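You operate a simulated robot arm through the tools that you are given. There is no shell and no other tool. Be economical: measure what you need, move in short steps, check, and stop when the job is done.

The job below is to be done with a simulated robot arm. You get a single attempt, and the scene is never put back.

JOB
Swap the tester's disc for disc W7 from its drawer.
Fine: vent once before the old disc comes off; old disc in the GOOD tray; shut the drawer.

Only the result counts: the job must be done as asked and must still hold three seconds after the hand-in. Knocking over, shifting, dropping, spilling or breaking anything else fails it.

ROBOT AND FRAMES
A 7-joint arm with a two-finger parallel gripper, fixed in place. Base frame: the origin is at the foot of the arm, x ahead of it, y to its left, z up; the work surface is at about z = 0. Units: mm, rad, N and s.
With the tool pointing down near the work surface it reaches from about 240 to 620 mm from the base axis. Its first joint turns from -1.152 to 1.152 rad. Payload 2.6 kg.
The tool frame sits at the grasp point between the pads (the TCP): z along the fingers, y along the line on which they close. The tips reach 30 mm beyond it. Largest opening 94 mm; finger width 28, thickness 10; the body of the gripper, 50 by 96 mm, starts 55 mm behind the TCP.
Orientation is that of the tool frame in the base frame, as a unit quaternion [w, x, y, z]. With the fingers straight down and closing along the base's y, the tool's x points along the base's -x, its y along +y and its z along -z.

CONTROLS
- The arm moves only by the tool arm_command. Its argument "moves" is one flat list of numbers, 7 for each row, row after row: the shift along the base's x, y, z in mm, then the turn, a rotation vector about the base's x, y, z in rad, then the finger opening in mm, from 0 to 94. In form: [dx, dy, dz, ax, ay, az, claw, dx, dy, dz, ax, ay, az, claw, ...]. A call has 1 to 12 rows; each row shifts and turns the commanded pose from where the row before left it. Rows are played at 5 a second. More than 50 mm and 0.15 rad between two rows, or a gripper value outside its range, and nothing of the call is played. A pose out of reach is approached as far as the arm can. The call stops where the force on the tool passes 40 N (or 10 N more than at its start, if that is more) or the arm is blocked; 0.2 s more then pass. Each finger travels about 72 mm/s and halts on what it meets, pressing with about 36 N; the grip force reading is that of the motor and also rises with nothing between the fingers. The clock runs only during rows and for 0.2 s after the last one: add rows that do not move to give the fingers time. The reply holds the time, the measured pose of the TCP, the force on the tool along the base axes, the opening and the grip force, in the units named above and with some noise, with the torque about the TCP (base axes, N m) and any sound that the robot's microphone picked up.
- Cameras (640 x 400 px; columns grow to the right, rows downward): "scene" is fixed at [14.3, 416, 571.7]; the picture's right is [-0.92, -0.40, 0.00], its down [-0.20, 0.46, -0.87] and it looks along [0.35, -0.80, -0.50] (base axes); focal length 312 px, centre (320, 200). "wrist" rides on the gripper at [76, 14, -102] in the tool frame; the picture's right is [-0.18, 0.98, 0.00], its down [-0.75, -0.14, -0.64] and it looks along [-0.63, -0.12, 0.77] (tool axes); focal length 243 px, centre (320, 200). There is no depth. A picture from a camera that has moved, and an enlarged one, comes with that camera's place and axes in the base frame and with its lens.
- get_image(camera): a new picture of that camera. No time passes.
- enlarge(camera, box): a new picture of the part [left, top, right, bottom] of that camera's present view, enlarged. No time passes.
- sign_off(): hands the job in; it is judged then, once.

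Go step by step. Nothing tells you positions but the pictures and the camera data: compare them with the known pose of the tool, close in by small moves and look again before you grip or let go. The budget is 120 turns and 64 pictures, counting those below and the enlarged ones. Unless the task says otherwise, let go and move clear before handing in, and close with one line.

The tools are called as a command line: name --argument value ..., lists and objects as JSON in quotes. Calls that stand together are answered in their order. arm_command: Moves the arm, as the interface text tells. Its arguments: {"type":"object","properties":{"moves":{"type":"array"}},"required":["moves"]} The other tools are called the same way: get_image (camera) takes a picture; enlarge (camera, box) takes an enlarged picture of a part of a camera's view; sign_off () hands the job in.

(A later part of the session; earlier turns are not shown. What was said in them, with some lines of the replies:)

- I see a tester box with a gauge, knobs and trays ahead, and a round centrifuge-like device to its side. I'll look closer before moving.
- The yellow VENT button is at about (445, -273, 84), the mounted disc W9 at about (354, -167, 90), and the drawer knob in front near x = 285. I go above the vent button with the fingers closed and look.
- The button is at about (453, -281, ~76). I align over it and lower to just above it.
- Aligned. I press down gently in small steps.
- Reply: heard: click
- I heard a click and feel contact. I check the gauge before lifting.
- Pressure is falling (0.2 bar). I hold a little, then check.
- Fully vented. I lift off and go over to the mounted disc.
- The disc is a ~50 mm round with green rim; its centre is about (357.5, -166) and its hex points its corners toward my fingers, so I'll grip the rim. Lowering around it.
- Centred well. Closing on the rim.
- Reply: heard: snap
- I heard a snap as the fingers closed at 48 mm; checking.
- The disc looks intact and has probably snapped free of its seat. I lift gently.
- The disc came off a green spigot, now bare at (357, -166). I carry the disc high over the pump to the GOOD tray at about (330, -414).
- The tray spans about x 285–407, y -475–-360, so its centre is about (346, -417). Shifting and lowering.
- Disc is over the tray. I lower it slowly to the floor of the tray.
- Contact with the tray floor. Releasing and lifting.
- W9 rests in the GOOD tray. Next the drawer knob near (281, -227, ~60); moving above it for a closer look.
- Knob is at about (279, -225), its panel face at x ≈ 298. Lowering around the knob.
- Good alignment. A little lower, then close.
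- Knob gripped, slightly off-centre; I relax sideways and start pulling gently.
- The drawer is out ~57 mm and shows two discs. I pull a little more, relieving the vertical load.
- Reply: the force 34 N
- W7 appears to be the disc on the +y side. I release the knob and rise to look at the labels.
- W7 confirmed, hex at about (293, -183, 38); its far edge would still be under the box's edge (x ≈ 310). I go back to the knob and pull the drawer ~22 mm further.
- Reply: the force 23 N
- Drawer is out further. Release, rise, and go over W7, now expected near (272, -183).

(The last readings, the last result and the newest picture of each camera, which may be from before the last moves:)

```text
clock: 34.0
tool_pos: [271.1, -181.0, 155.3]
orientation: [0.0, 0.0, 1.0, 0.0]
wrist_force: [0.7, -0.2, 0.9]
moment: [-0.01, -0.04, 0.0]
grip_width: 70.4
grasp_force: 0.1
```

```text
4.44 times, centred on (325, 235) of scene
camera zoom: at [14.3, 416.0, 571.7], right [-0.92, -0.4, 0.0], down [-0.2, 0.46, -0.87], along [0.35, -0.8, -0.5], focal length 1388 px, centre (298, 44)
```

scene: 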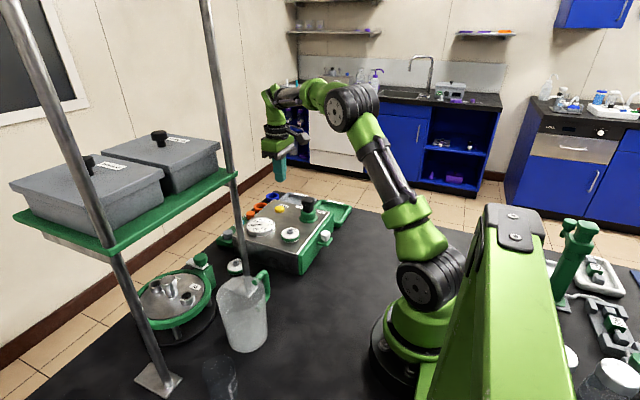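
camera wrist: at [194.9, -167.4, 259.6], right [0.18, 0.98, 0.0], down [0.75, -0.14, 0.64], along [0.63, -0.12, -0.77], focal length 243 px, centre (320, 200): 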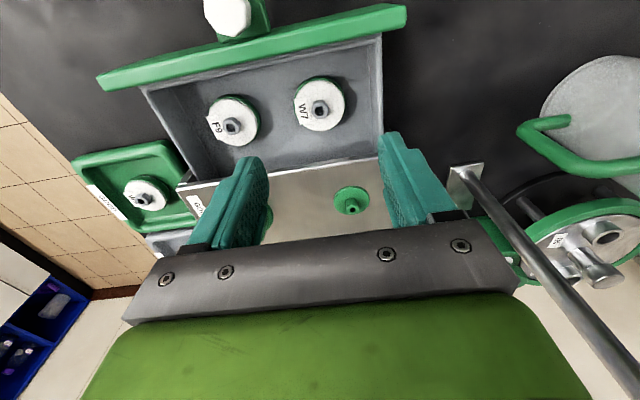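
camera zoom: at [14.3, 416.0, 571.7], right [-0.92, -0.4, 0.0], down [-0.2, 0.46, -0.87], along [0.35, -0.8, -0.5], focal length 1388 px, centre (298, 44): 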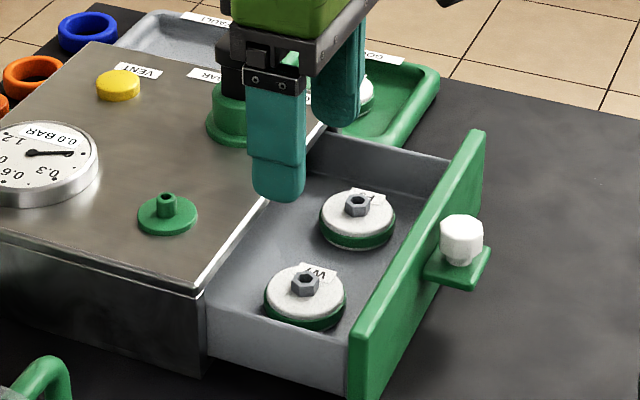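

W7 is at about (272.4, -182.4). Lowering with the opening at 56 mm to fit between the wall and F9.

arm_command --moves '[1, -1.5, -40, 0, 0, 0, 56, 0, 0, -40, 0, 0, 0, 56, 0, 0, -8, 0, 0, 0, 56, 0, 0, 0, 0, 0, 0, 56]'

enlarge --camera "wrist" --box '[220, 40, 420, 240]'

enlarge --camera "scene" --box '[290, 200, 360, 270]'

```text
clock: 35.0
tool_pos: [270.9, -184.1, 64.6]
orientation: [0.0, 0.0, 1.0, 0.0]
wrist_force: [-0.6, 0.0, -0.3]
moment: [-0.05, -0.02, -0.04]
grip_width: 55.9
grasp_force: 0.1
```

```text
2.00 times, centred on (320, 140) of wrist
camera zoom: at [194.6, -170.4, 169.2], right [0.18, 0.98, 0.0], down [0.75, -0.14, 0.64], along [0.63, -0.12, -0.77], focal length 485 px, centre (320, 320)
```

zoom: 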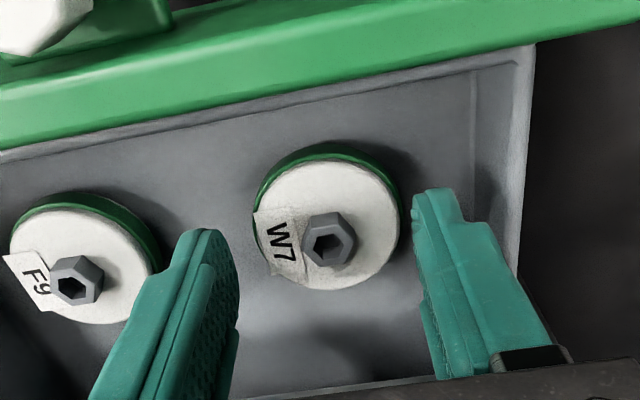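

```text
5.71 times, centred on (325, 235) of scene
camera zoom: at [14.3, 416.0, 571.7], right [-0.92, -0.4, 0.0], down [-0.2, 0.46, -0.87], along [0.35, -0.8, -0.5], focal length 1785 px, centre (291, 0)
```

zoom: 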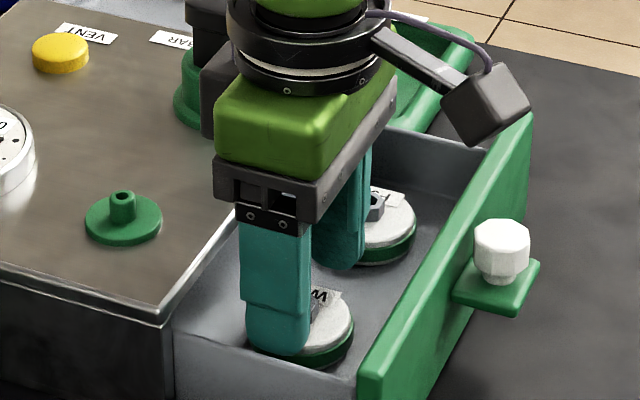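

arm_command --moves '[0, 1.5, -6, 0, 0, 0, 56, 0, 0, -4, 0, 0, 0, 56, 0, 0, -2.5, 0, 0, 0, 56, 0, 0, 0, 0, 0, 0, 56]'

enlarge --camera "wrist" --box '[220, 40, 420, 240]'

```text
clock: 36.0
tool_pos: [269.8, -183.1, 53.3]
orientation: [0.001, 0.0, 1.0, 0.0]
wrist_force: [0.3, 0.2, 0.1]
moment: [-0.03, 0.01, 0.0]
grip_width: 55.8
grasp_force: 0.1
```

```text
2.00 times, centred on (320, 140) of wrist
camera zoom: at [194.4, -169.2, 156.8], right [0.18, 0.98, 0.0], down [0.75, -0.14, 0.64], along [0.63, -0.12, -0.77], focal length 485 px, centre (320, 320)
```

zoom: 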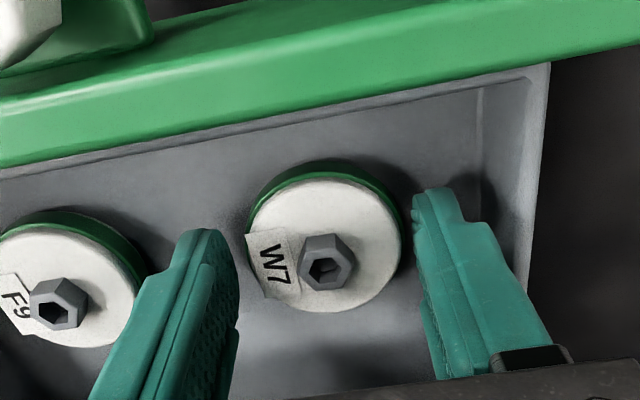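

arm_command --moves '[1.5, 0.5, -2, 0, 0, 0, 56, 0, 0, -2, 0, 0, 0, 56, 0, 0, -1, 0, 0, 0, 56, 0, 0, 0, 0, 0, 0, 56]'

```text
clock: 37.0
tool_pos: [271.9, -182.4, 46.4]
orientation: [0.001, 0.0, 1.0, -0.001]
wrist_force: [-0.2, 0.4, -0.3]
moment: [0.0, 0.04, -0.01]
grip_width: 55.7
grasp_force: 0.1
```

arm_command --moves '[0, 0, 0, 0, 0, 0, 50, 0, 0, 0, 0, 0, 0, 46, 0, 0, 0, 0, 0, 0, 40, 0, 0, 0, 0, 0, 0, 40]'

enlarge --camera "wrist" --box '[220, 40, 420, 240]'

```text
clock: 38.0
tool_pos: [271.6, -181.8, 48.5]
orientation: [0.001, 0.0, 1.0, 0.0]
wrist_force: [-0.2, -0.1, 0.2]
moment: [0.0, 0.03, 0.02]
grip_width: 48.3
grasp_force: 36.0
```

```text
2.00 times, centred on (320, 140) of wrist
camera zoom: at [196.7, -169.0, 152.1], right [0.18, 0.98, 0.0], down [0.75, -0.14, 0.64], along [0.63, -0.12, -0.77], focal length 485 px, centre (320, 320)
```

zoom: 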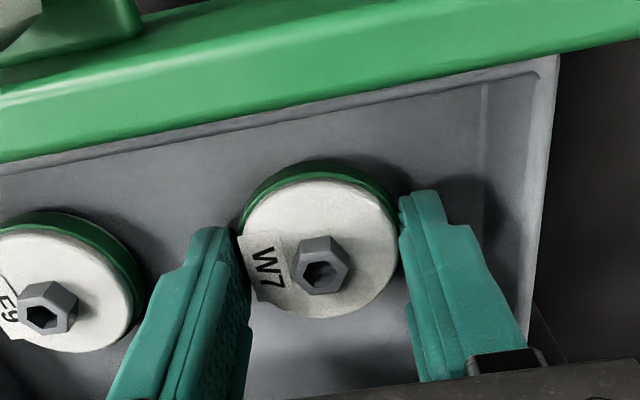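

W7 gripped identically to W9 earlier. Lifting and moving above the spigot.

arm_command --moves '[0, 0, 5, 0, 0, 0, 40, 0, 0, 35, 0, 0, 0, 40, 0, 0, 40, 0, 0, 0, 40, 0, 0, 22, 0, 0, 0, 40, 28, 5.5, 0, 0, 0, 0, 40, 28, 5.5, 0, 0, 0, 0, 40, 28, 5, 0, 0, 0, 0, 40, 0, 0, 0, 0, 0, 0, 40, 0, 0, 0, 0, 0, 0, 40]'

enlarge --camera "scene" --box '[260, 180, 360, 280]'

enlarge --camera "wrist" --box '[220, 40, 420, 240]'

```text
clock: 40.0
tool_pos: [356.7, -166.4, 151.4]
orientation: [0.001, 0.0, 1.0, 0.0]
wrist_force: [0.0, 0.1, -1.0]
moment: [0.02, 0.01, 0.02]
grip_width: 48.2
grasp_force: 36.1
```

```text
4.00 times, centred on (310, 230) of scene
camera zoom: at [14.3, 416.0, 571.7], right [-0.92, -0.4, 0.0], down [-0.2, 0.46, -0.87], along [0.35, -0.8, -0.5], focal length 1249 px, centre (360, 80)
```

zoom: 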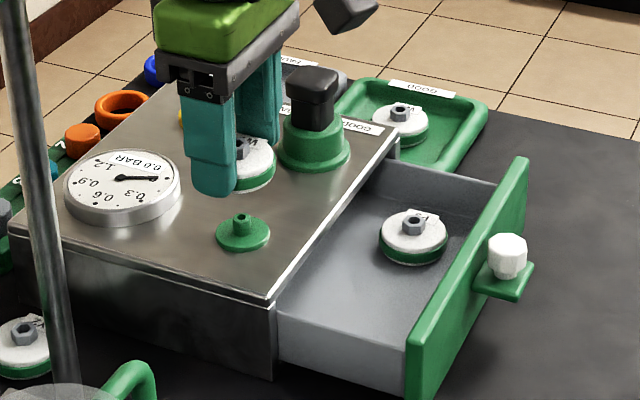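

```text
2.00 times, centred on (320, 140) of wrist
camera zoom: at [281.3, -153.4, 255.3], right [0.18, 0.98, 0.0], down [0.75, -0.14, 0.64], along [0.63, -0.12, -0.77], focal length 485 px, centre (320, 320)
```

zoom: 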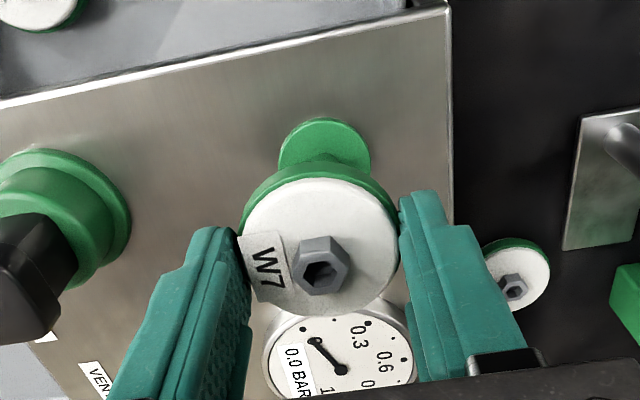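

Aligned over the spigot. Lowering close and checking.

arm_command --moves '[0, 0.5, -20, 0, 0, 0, 40, 0, 0, -12, 0, 0, 0, 40, 0, 0, 0, 0, 0, 0, 40]'

enlarge --camera "scene" --box '[265, 200, 325, 260]'

enlarge --camera "wrist" --box '[220, 40, 420, 240]'

```text
clock: 40.8
tool_pos: [355.0, -165.5, 118.9]
orientation: [0.0, 0.001, 1.0, 0.001]
wrist_force: [-0.5, -0.2, -0.2]
moment: [-0.01, 0.03, 0.03]
grip_width: 48.2
grasp_force: 35.5
```

```text
6.67 times, centred on (295, 230) of scene
camera zoom: at [14.3, 416.0, 571.7], right [-0.92, -0.4, 0.0], down [-0.2, 0.46, -0.87], along [0.35, -0.8, -0.5], focal length 2082 px, centre (487, 0)
```

zoom: 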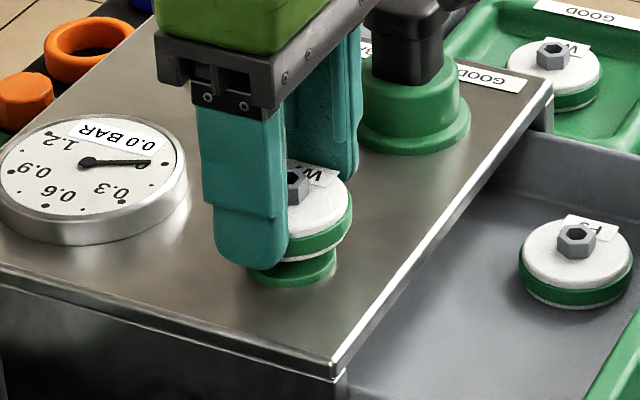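

```text
2.00 times, centred on (320, 140) of wrist
camera zoom: at [279.4, -152.2, 222.9], right [0.18, 0.98, 0.0], down [0.75, -0.14, 0.64], along [0.63, -0.12, -0.77], focal length 485 px, centre (320, 320)
```

zoom: 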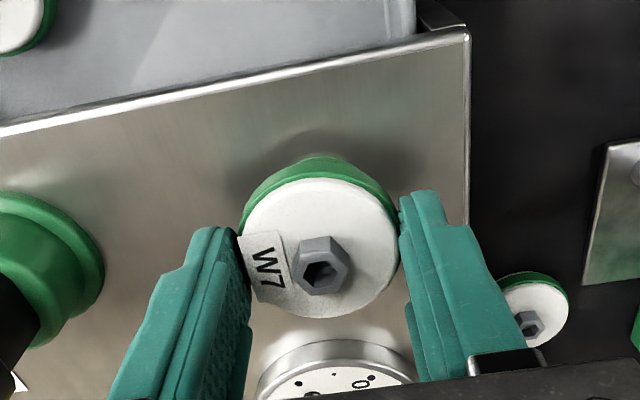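

Looks coaxial. Pressing down slowly onto the spigot.

arm_command --moves '[0.5, 0, -5, 0, 0, 0, 40, 0, 0, -3, 0, 0, 0, 40, 0, 0, -2, 0, 0, 0, 40, 0, 0, -1.5, 0, 0, 0, 40, 0, 0, 0, 0, 0, 0, 40]'

```text
clock: 42.0
tool_pos: [355.4, -165.8, 107.9]
orientation: [-0.003, 0.002, 1.0, 0.001]
wrist_force: [-23.3, 13.6, 25.7]
moment: [0.36, 0.4, 0.09]
grip_width: 48.0
grasp_force: 36.2
heard: snap
```

A snap: it seems engaged. I relieve the lateral load and look.

arm_command --moves '[-1, 0.6, 0, 0, 0, 0, 40, 0, 0, 0, 0, 0, 0, 40]'

enlarge --camera "scene" --box '[265, 200, 325, 260]'

```text
clock: 42.6
tool_pos: [355.7, -163.6, 106.8]
orientation: [0.0, 0.001, 1.0, 0.001]
wrist_force: [-7.4, 8.5, 8.8]
moment: [0.36, 0.32, -0.18]
grip_width: 48.1
grasp_force: 36.1
```

```text
6.67 times, centred on (295, 230) of scene
camera zoom: at [14.3, 416.0, 571.7], right [-0.92, -0.4, 0.0], down [-0.2, 0.46, -0.87], along [0.35, -0.8, -0.5], focal length 2082 px, centre (487, 0)
```

zoom: 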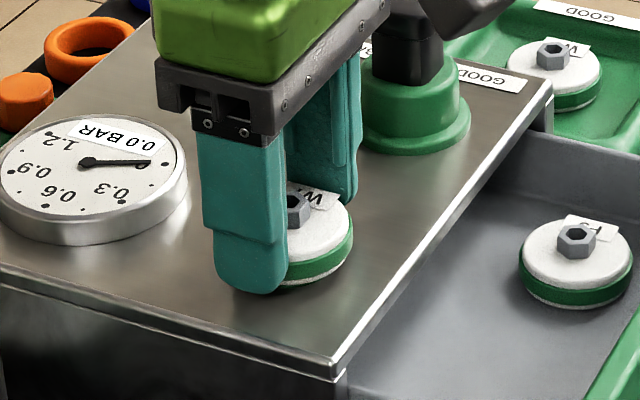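

The disc sits as W9 did. Releasing.

arm_command --moves '[-0.5, 0.5, 0, 0, 0, 0, 46, 0, 0, 0, 0, 0, 0, 54, 0, 0, 0, 0, 0, 0, 62, 0, 0, 0, 0, 0, 0, 66, 0, 0, 15, 0, 0, 0, 66, 0, 0, 40, 0, 0, 0, 66, 0, 0, 40, 0, 0, 0, 66, 0, 0, 0, 0, 0, 0, 66]'

enlarge --camera "scene" --box '[265, 200, 325, 260]'

get_image --camera "wrist"

```text
clock: 44.4
tool_pos: [357.1, -163.1, 202.3]
orientation: [0.0, 0.0, 1.0, 0.0]
wrist_force: [0.5, 0.5, -0.1]
moment: [-0.01, -0.02, 0.03]
grip_width: 66.0
grasp_force: 0.1
```

```text
6.67 times, centred on (295, 230) of scene
camera zoom: at [14.3, 416.0, 571.7], right [-0.92, -0.4, 0.0], down [-0.2, 0.46, -0.87], along [0.35, -0.8, -0.5], focal length 2082 px, centre (487, 0)
```

zoom: 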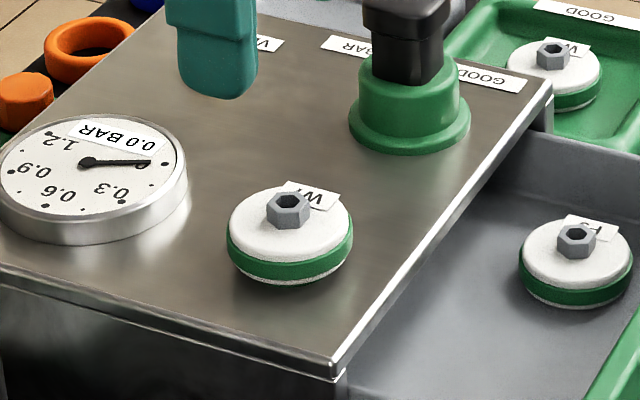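

```text
11 pictures are left
camera wrist: at [280.3, -148.3, 306.9], right [0.18, 0.98, 0.0], down [0.75, -0.14, 0.64], along [0.63, -0.12, -0.77], focal length 243 px, centre (320, 200)
```

wrist: 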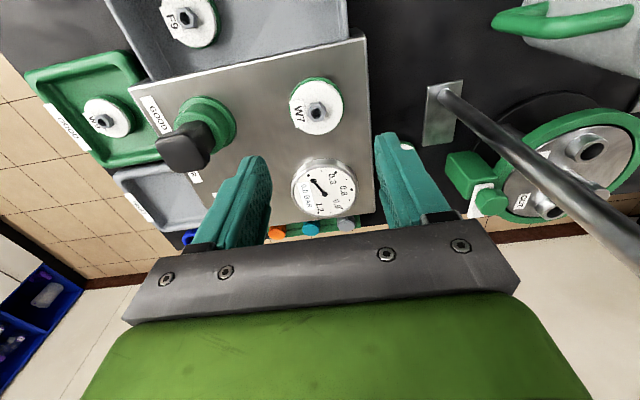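

W7 sits properly on the port. Now back to the drawer knob at about (191, -224) to shut it.

arm_command --moves '[-33, -12.2, 0, 0, 0, 0, 60, -33, -12.2, 0, 0, 0, 0, 50, -33, -12.2, 0, 0, 0, 0, 46, -33, -12.2, 0, 0, 0, 0, 46, -33, -12.2, 0, 0, 0, 0, 46, 0, 0, -40, 0, 0, 0, 46, 0, 0, -40, 0, 0, 0, 46, 0, 0, 0, 0, 0, 0, 46]'

enlarge --camera "wrist" --box '[220, 50, 420, 230]'

```text
clock: 46.2
tool_pos: [190.1, -222.6, 122.5]
orientation: [0.001, 0.0, 1.0, 0.0]
wrist_force: [-0.4, 0.2, -0.3]
moment: [-0.02, 0.01, 0.03]
grip_width: 46.1
grasp_force: 0.1
```

```text
2.22 times, centred on (320, 140) of wrist
camera zoom: at [113.5, -209.8, 226.3], right [0.18, 0.98, 0.0], down [0.75, -0.14, 0.64], along [0.63, -0.12, -0.77], focal length 539 px, centre (320, 333)
```

zoom: 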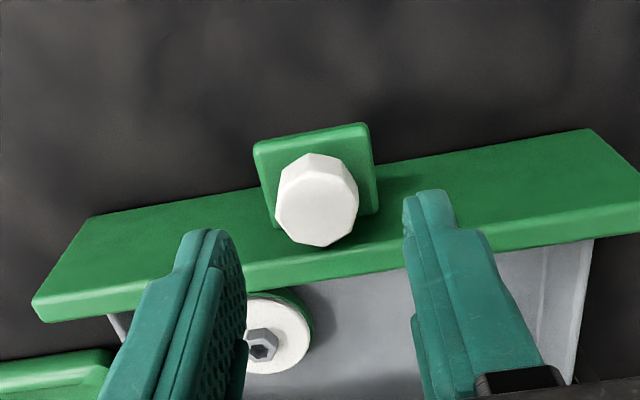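

arm_command --moves '[1, -2, -20, 0, 0, 0, 46, 0, 0, -17, 0, 0, 0, 46, 0, 0, 0, 0, 0, 0, 36, 0, 0, 0, 0, 0, 0, 24, 0, 0, 0, 0, 0, 0, 18, 0, 0, 0, 0, 0, 0, 18]'

```text
clock: 47.6
tool_pos: [189.3, -225.5, 84.4]
orientation: [0.0, 0.0, 1.0, 0.002]
wrist_force: [1.3, 15.7, 0.0]
moment: [0.13, -0.46, -0.06]
grip_width: 24.8
grasp_force: 45.1
```

Knob gripped. Pushing the drawer in.

arm_command --moves '[5, 1, 0, 0, 0, 0, 18, 9, 0, 0, 0, 0, 0, 18, 9, 0, 0, 0, 0, 0, 18, 9, 0, 0, 0, 0, 0, 18, 9, 0, 0, 0, 0, 0, 18, 9, 0, 0, 0, 0, 0, 18, 9, 0, 0, 0, 0, 0, 18, 9, 0, 0, 0, 0, 0, 18]'

```text
clock: 49.2
tool_pos: [251.9, -225.7, 84.9]
orientation: [0.0, 0.0, 1.0, 0.004]
wrist_force: [1.3, 1.7, 1.8]
moment: [-0.44, 0.15, -0.02]
grip_width: 24.6
grasp_force: 45.4
stopped in row 8: the force on the tool passed its limit at 41 N (the readings are from after the stop); the commanded pose is now the measured one
```

Stopped with about 26 mm left. Looking before pushing further.

enlarge --camera "scene" --box '[260, 190, 370, 290]'

```text
4.00 times, centred on (315, 240) of scene
camera zoom: at [14.3, 416.0, 571.7], right [-0.92, -0.4, 0.0], down [-0.2, 0.46, -0.87], along [0.35, -0.8, -0.5], focal length 1249 px, centre (340, 40)
```

zoom: 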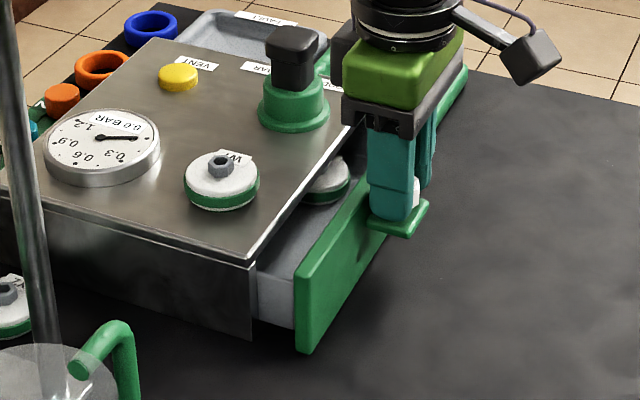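

Nothing is in the way; probably rail binding. Continuing in smaller steps.

arm_command --moves '[3, 0, 0, 0, 0, 0, 18, 4, 0, 0, 0, 0, 0, 18, 4, 0, 0, 0, 0, 0, 18, 4, 0, 0, 0, 0, 0, 18]'

```text
clock: 50.2
tool_pos: [266.1, -225.2, 84.3]
orientation: [-0.002, 0.001, 1.0, 0.004]
wrist_force: [0.2, -3.0, -17.6]
moment: [-0.49, -1.11, 0.06]
grip_width: 24.4
grasp_force: 45.5
```

arm_command --moves '[3, 0, -0.7, 0, 0, 0, 18, 3, 0, 0, 0, 0, 0, 18, 3, 0, 0, 0, 0, 0, 18, 2, 0, 0, 0, 0, 0, 18, 1.5, 0, 0, 0, 0, 0, 18]'

```text
clock: 51.4
tool_pos: [279.9, -225.7, 85.0]
orientation: [0.0, 0.001, 1.0, 0.002]
wrist_force: [-0.6, -2.7, 1.7]
moment: [-0.4, 0.87, -0.03]
grip_width: 24.4
grasp_force: 44.8
```

arm_command --moves '[1, 0, 0, 0, 0, 0, 18, 1, 0, 0, 0, 0, 0, 18, 1, 0, 0, 0, 0, 0, 18]'

enlarge --camera "scene" --box '[280, 200, 360, 290]'

```text
clock: 52.2
tool_pos: [280.1, -224.7, 84.2]
orientation: [-0.001, 0.003, 1.0, 0.004]
wrist_force: [-22.0, 4.5, 21.3]
moment: [-0.53, 0.5, 0.07]
grip_width: 24.8
grasp_force: 45.5
```

```text
4.44 times, centred on (320, 245) of scene
camera zoom: at [14.2, 416.1, 571.7], right [-0.92, -0.4, 0.0], down [-0.2, 0.45, -0.87], along [0.35, -0.8, -0.5], focal length 1388 px, centre (320, 0)
```

zoom: 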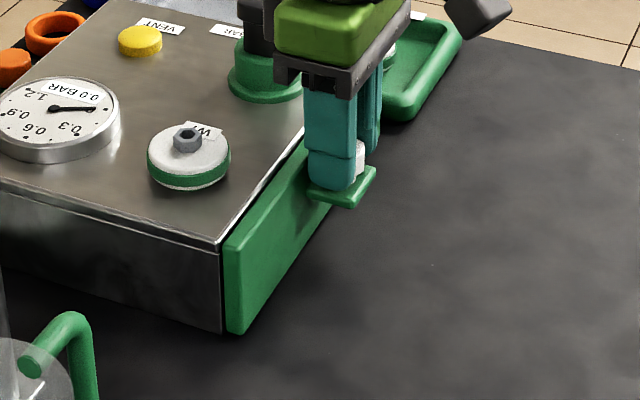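

Shut against its stop. I ease off, release carefully and rise.

arm_command --moves '[-0.8, 0, 0.5, 0, 0, 0, 18, 0, 0, 0, 0, 0, 0, 28, 0, 0, 0, 0, 0, 0, 40, 0, 0, 0, 0, 0, 0, 46, 0, 0, 30, 0, 0, 0, 46, 0, 0, 45, 0, 0, 0, 46, -15, 0, 45, 0, 0, 0, 46, -20, 0, 30, 0, 0, 0, 46, 0, 0, 0, 0, 0, 0, 46]'

get_image --camera "wrist"

enlarge --camera "scene" --box '[230, 180, 370, 290]'

```text
clock: 54.2
tool_pos: [246.2, -229.0, 234.7]
orientation: [-0.001, 0.002, 1.0, 0.004]
wrist_force: [0.0, 0.6, 0.0]
moment: [-0.02, 0.01, 0.0]
grip_width: 46.2
grasp_force: 0.0
```

```text
7 pictures are left
camera wrist: at [171.0, -215.5, 339.5], right [0.19, 0.98, 0.01], down [0.75, -0.15, 0.64], along [0.63, -0.11, -0.77], focal length 243 px, centre (320, 200)
```

wrist: 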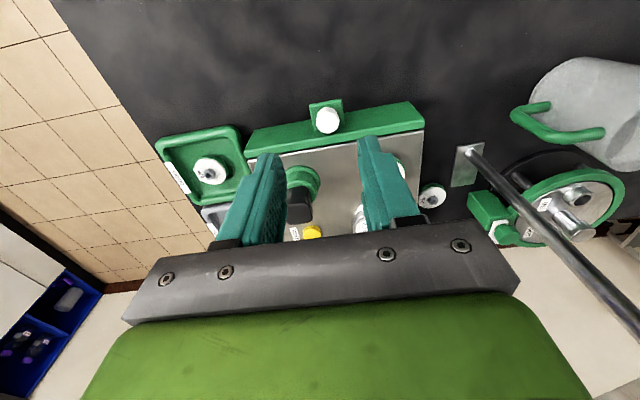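

```text
3.64 times, centred on (300, 235) of scene
camera zoom: at [14.3, 416.0, 571.7], right [-0.92, -0.4, 0.0], down [-0.2, 0.46, -0.87], along [0.35, -0.8, -0.5], focal length 1136 px, centre (393, 73)
```

zoom: 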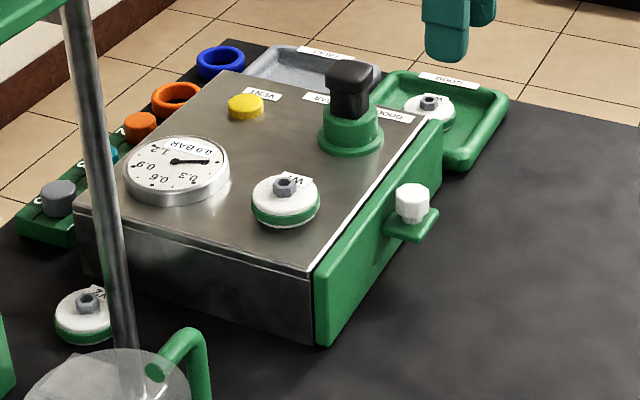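

enlarge --camera "scene" --box '[250, 205, 340, 265]'

```text
6.67 times, centred on (295, 235) of scene
camera zoom: at [14.3, 416.0, 571.7], right [-0.92, -0.4, 0.0], down [-0.2, 0.46, -0.87], along [0.35, -0.8, -0.5], focal length 2082 px, centre (487, -33)
```

zoom: 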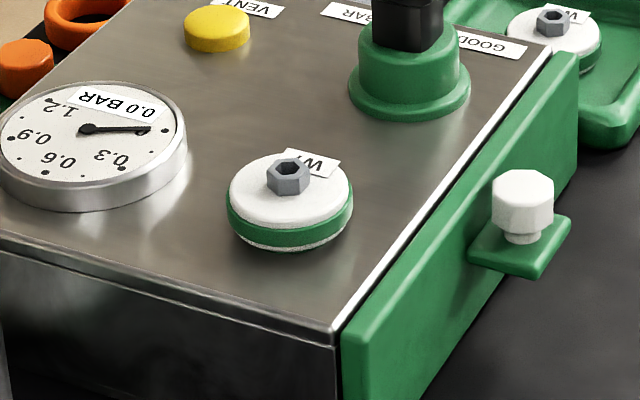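

Everything is in place: W7 on the tester, W9 in the GOOD tray, the drawer shut, the gauge at 0.0 bar and the arm clear. Handing in.

sign_off

```text
The job is handed in.
```

The swap is done and handed in: I vented the tester once (gauge down to 0.0 bar), moved W9 to the GOOD tray, snapped W7 onto the tester, and shut the drawer.
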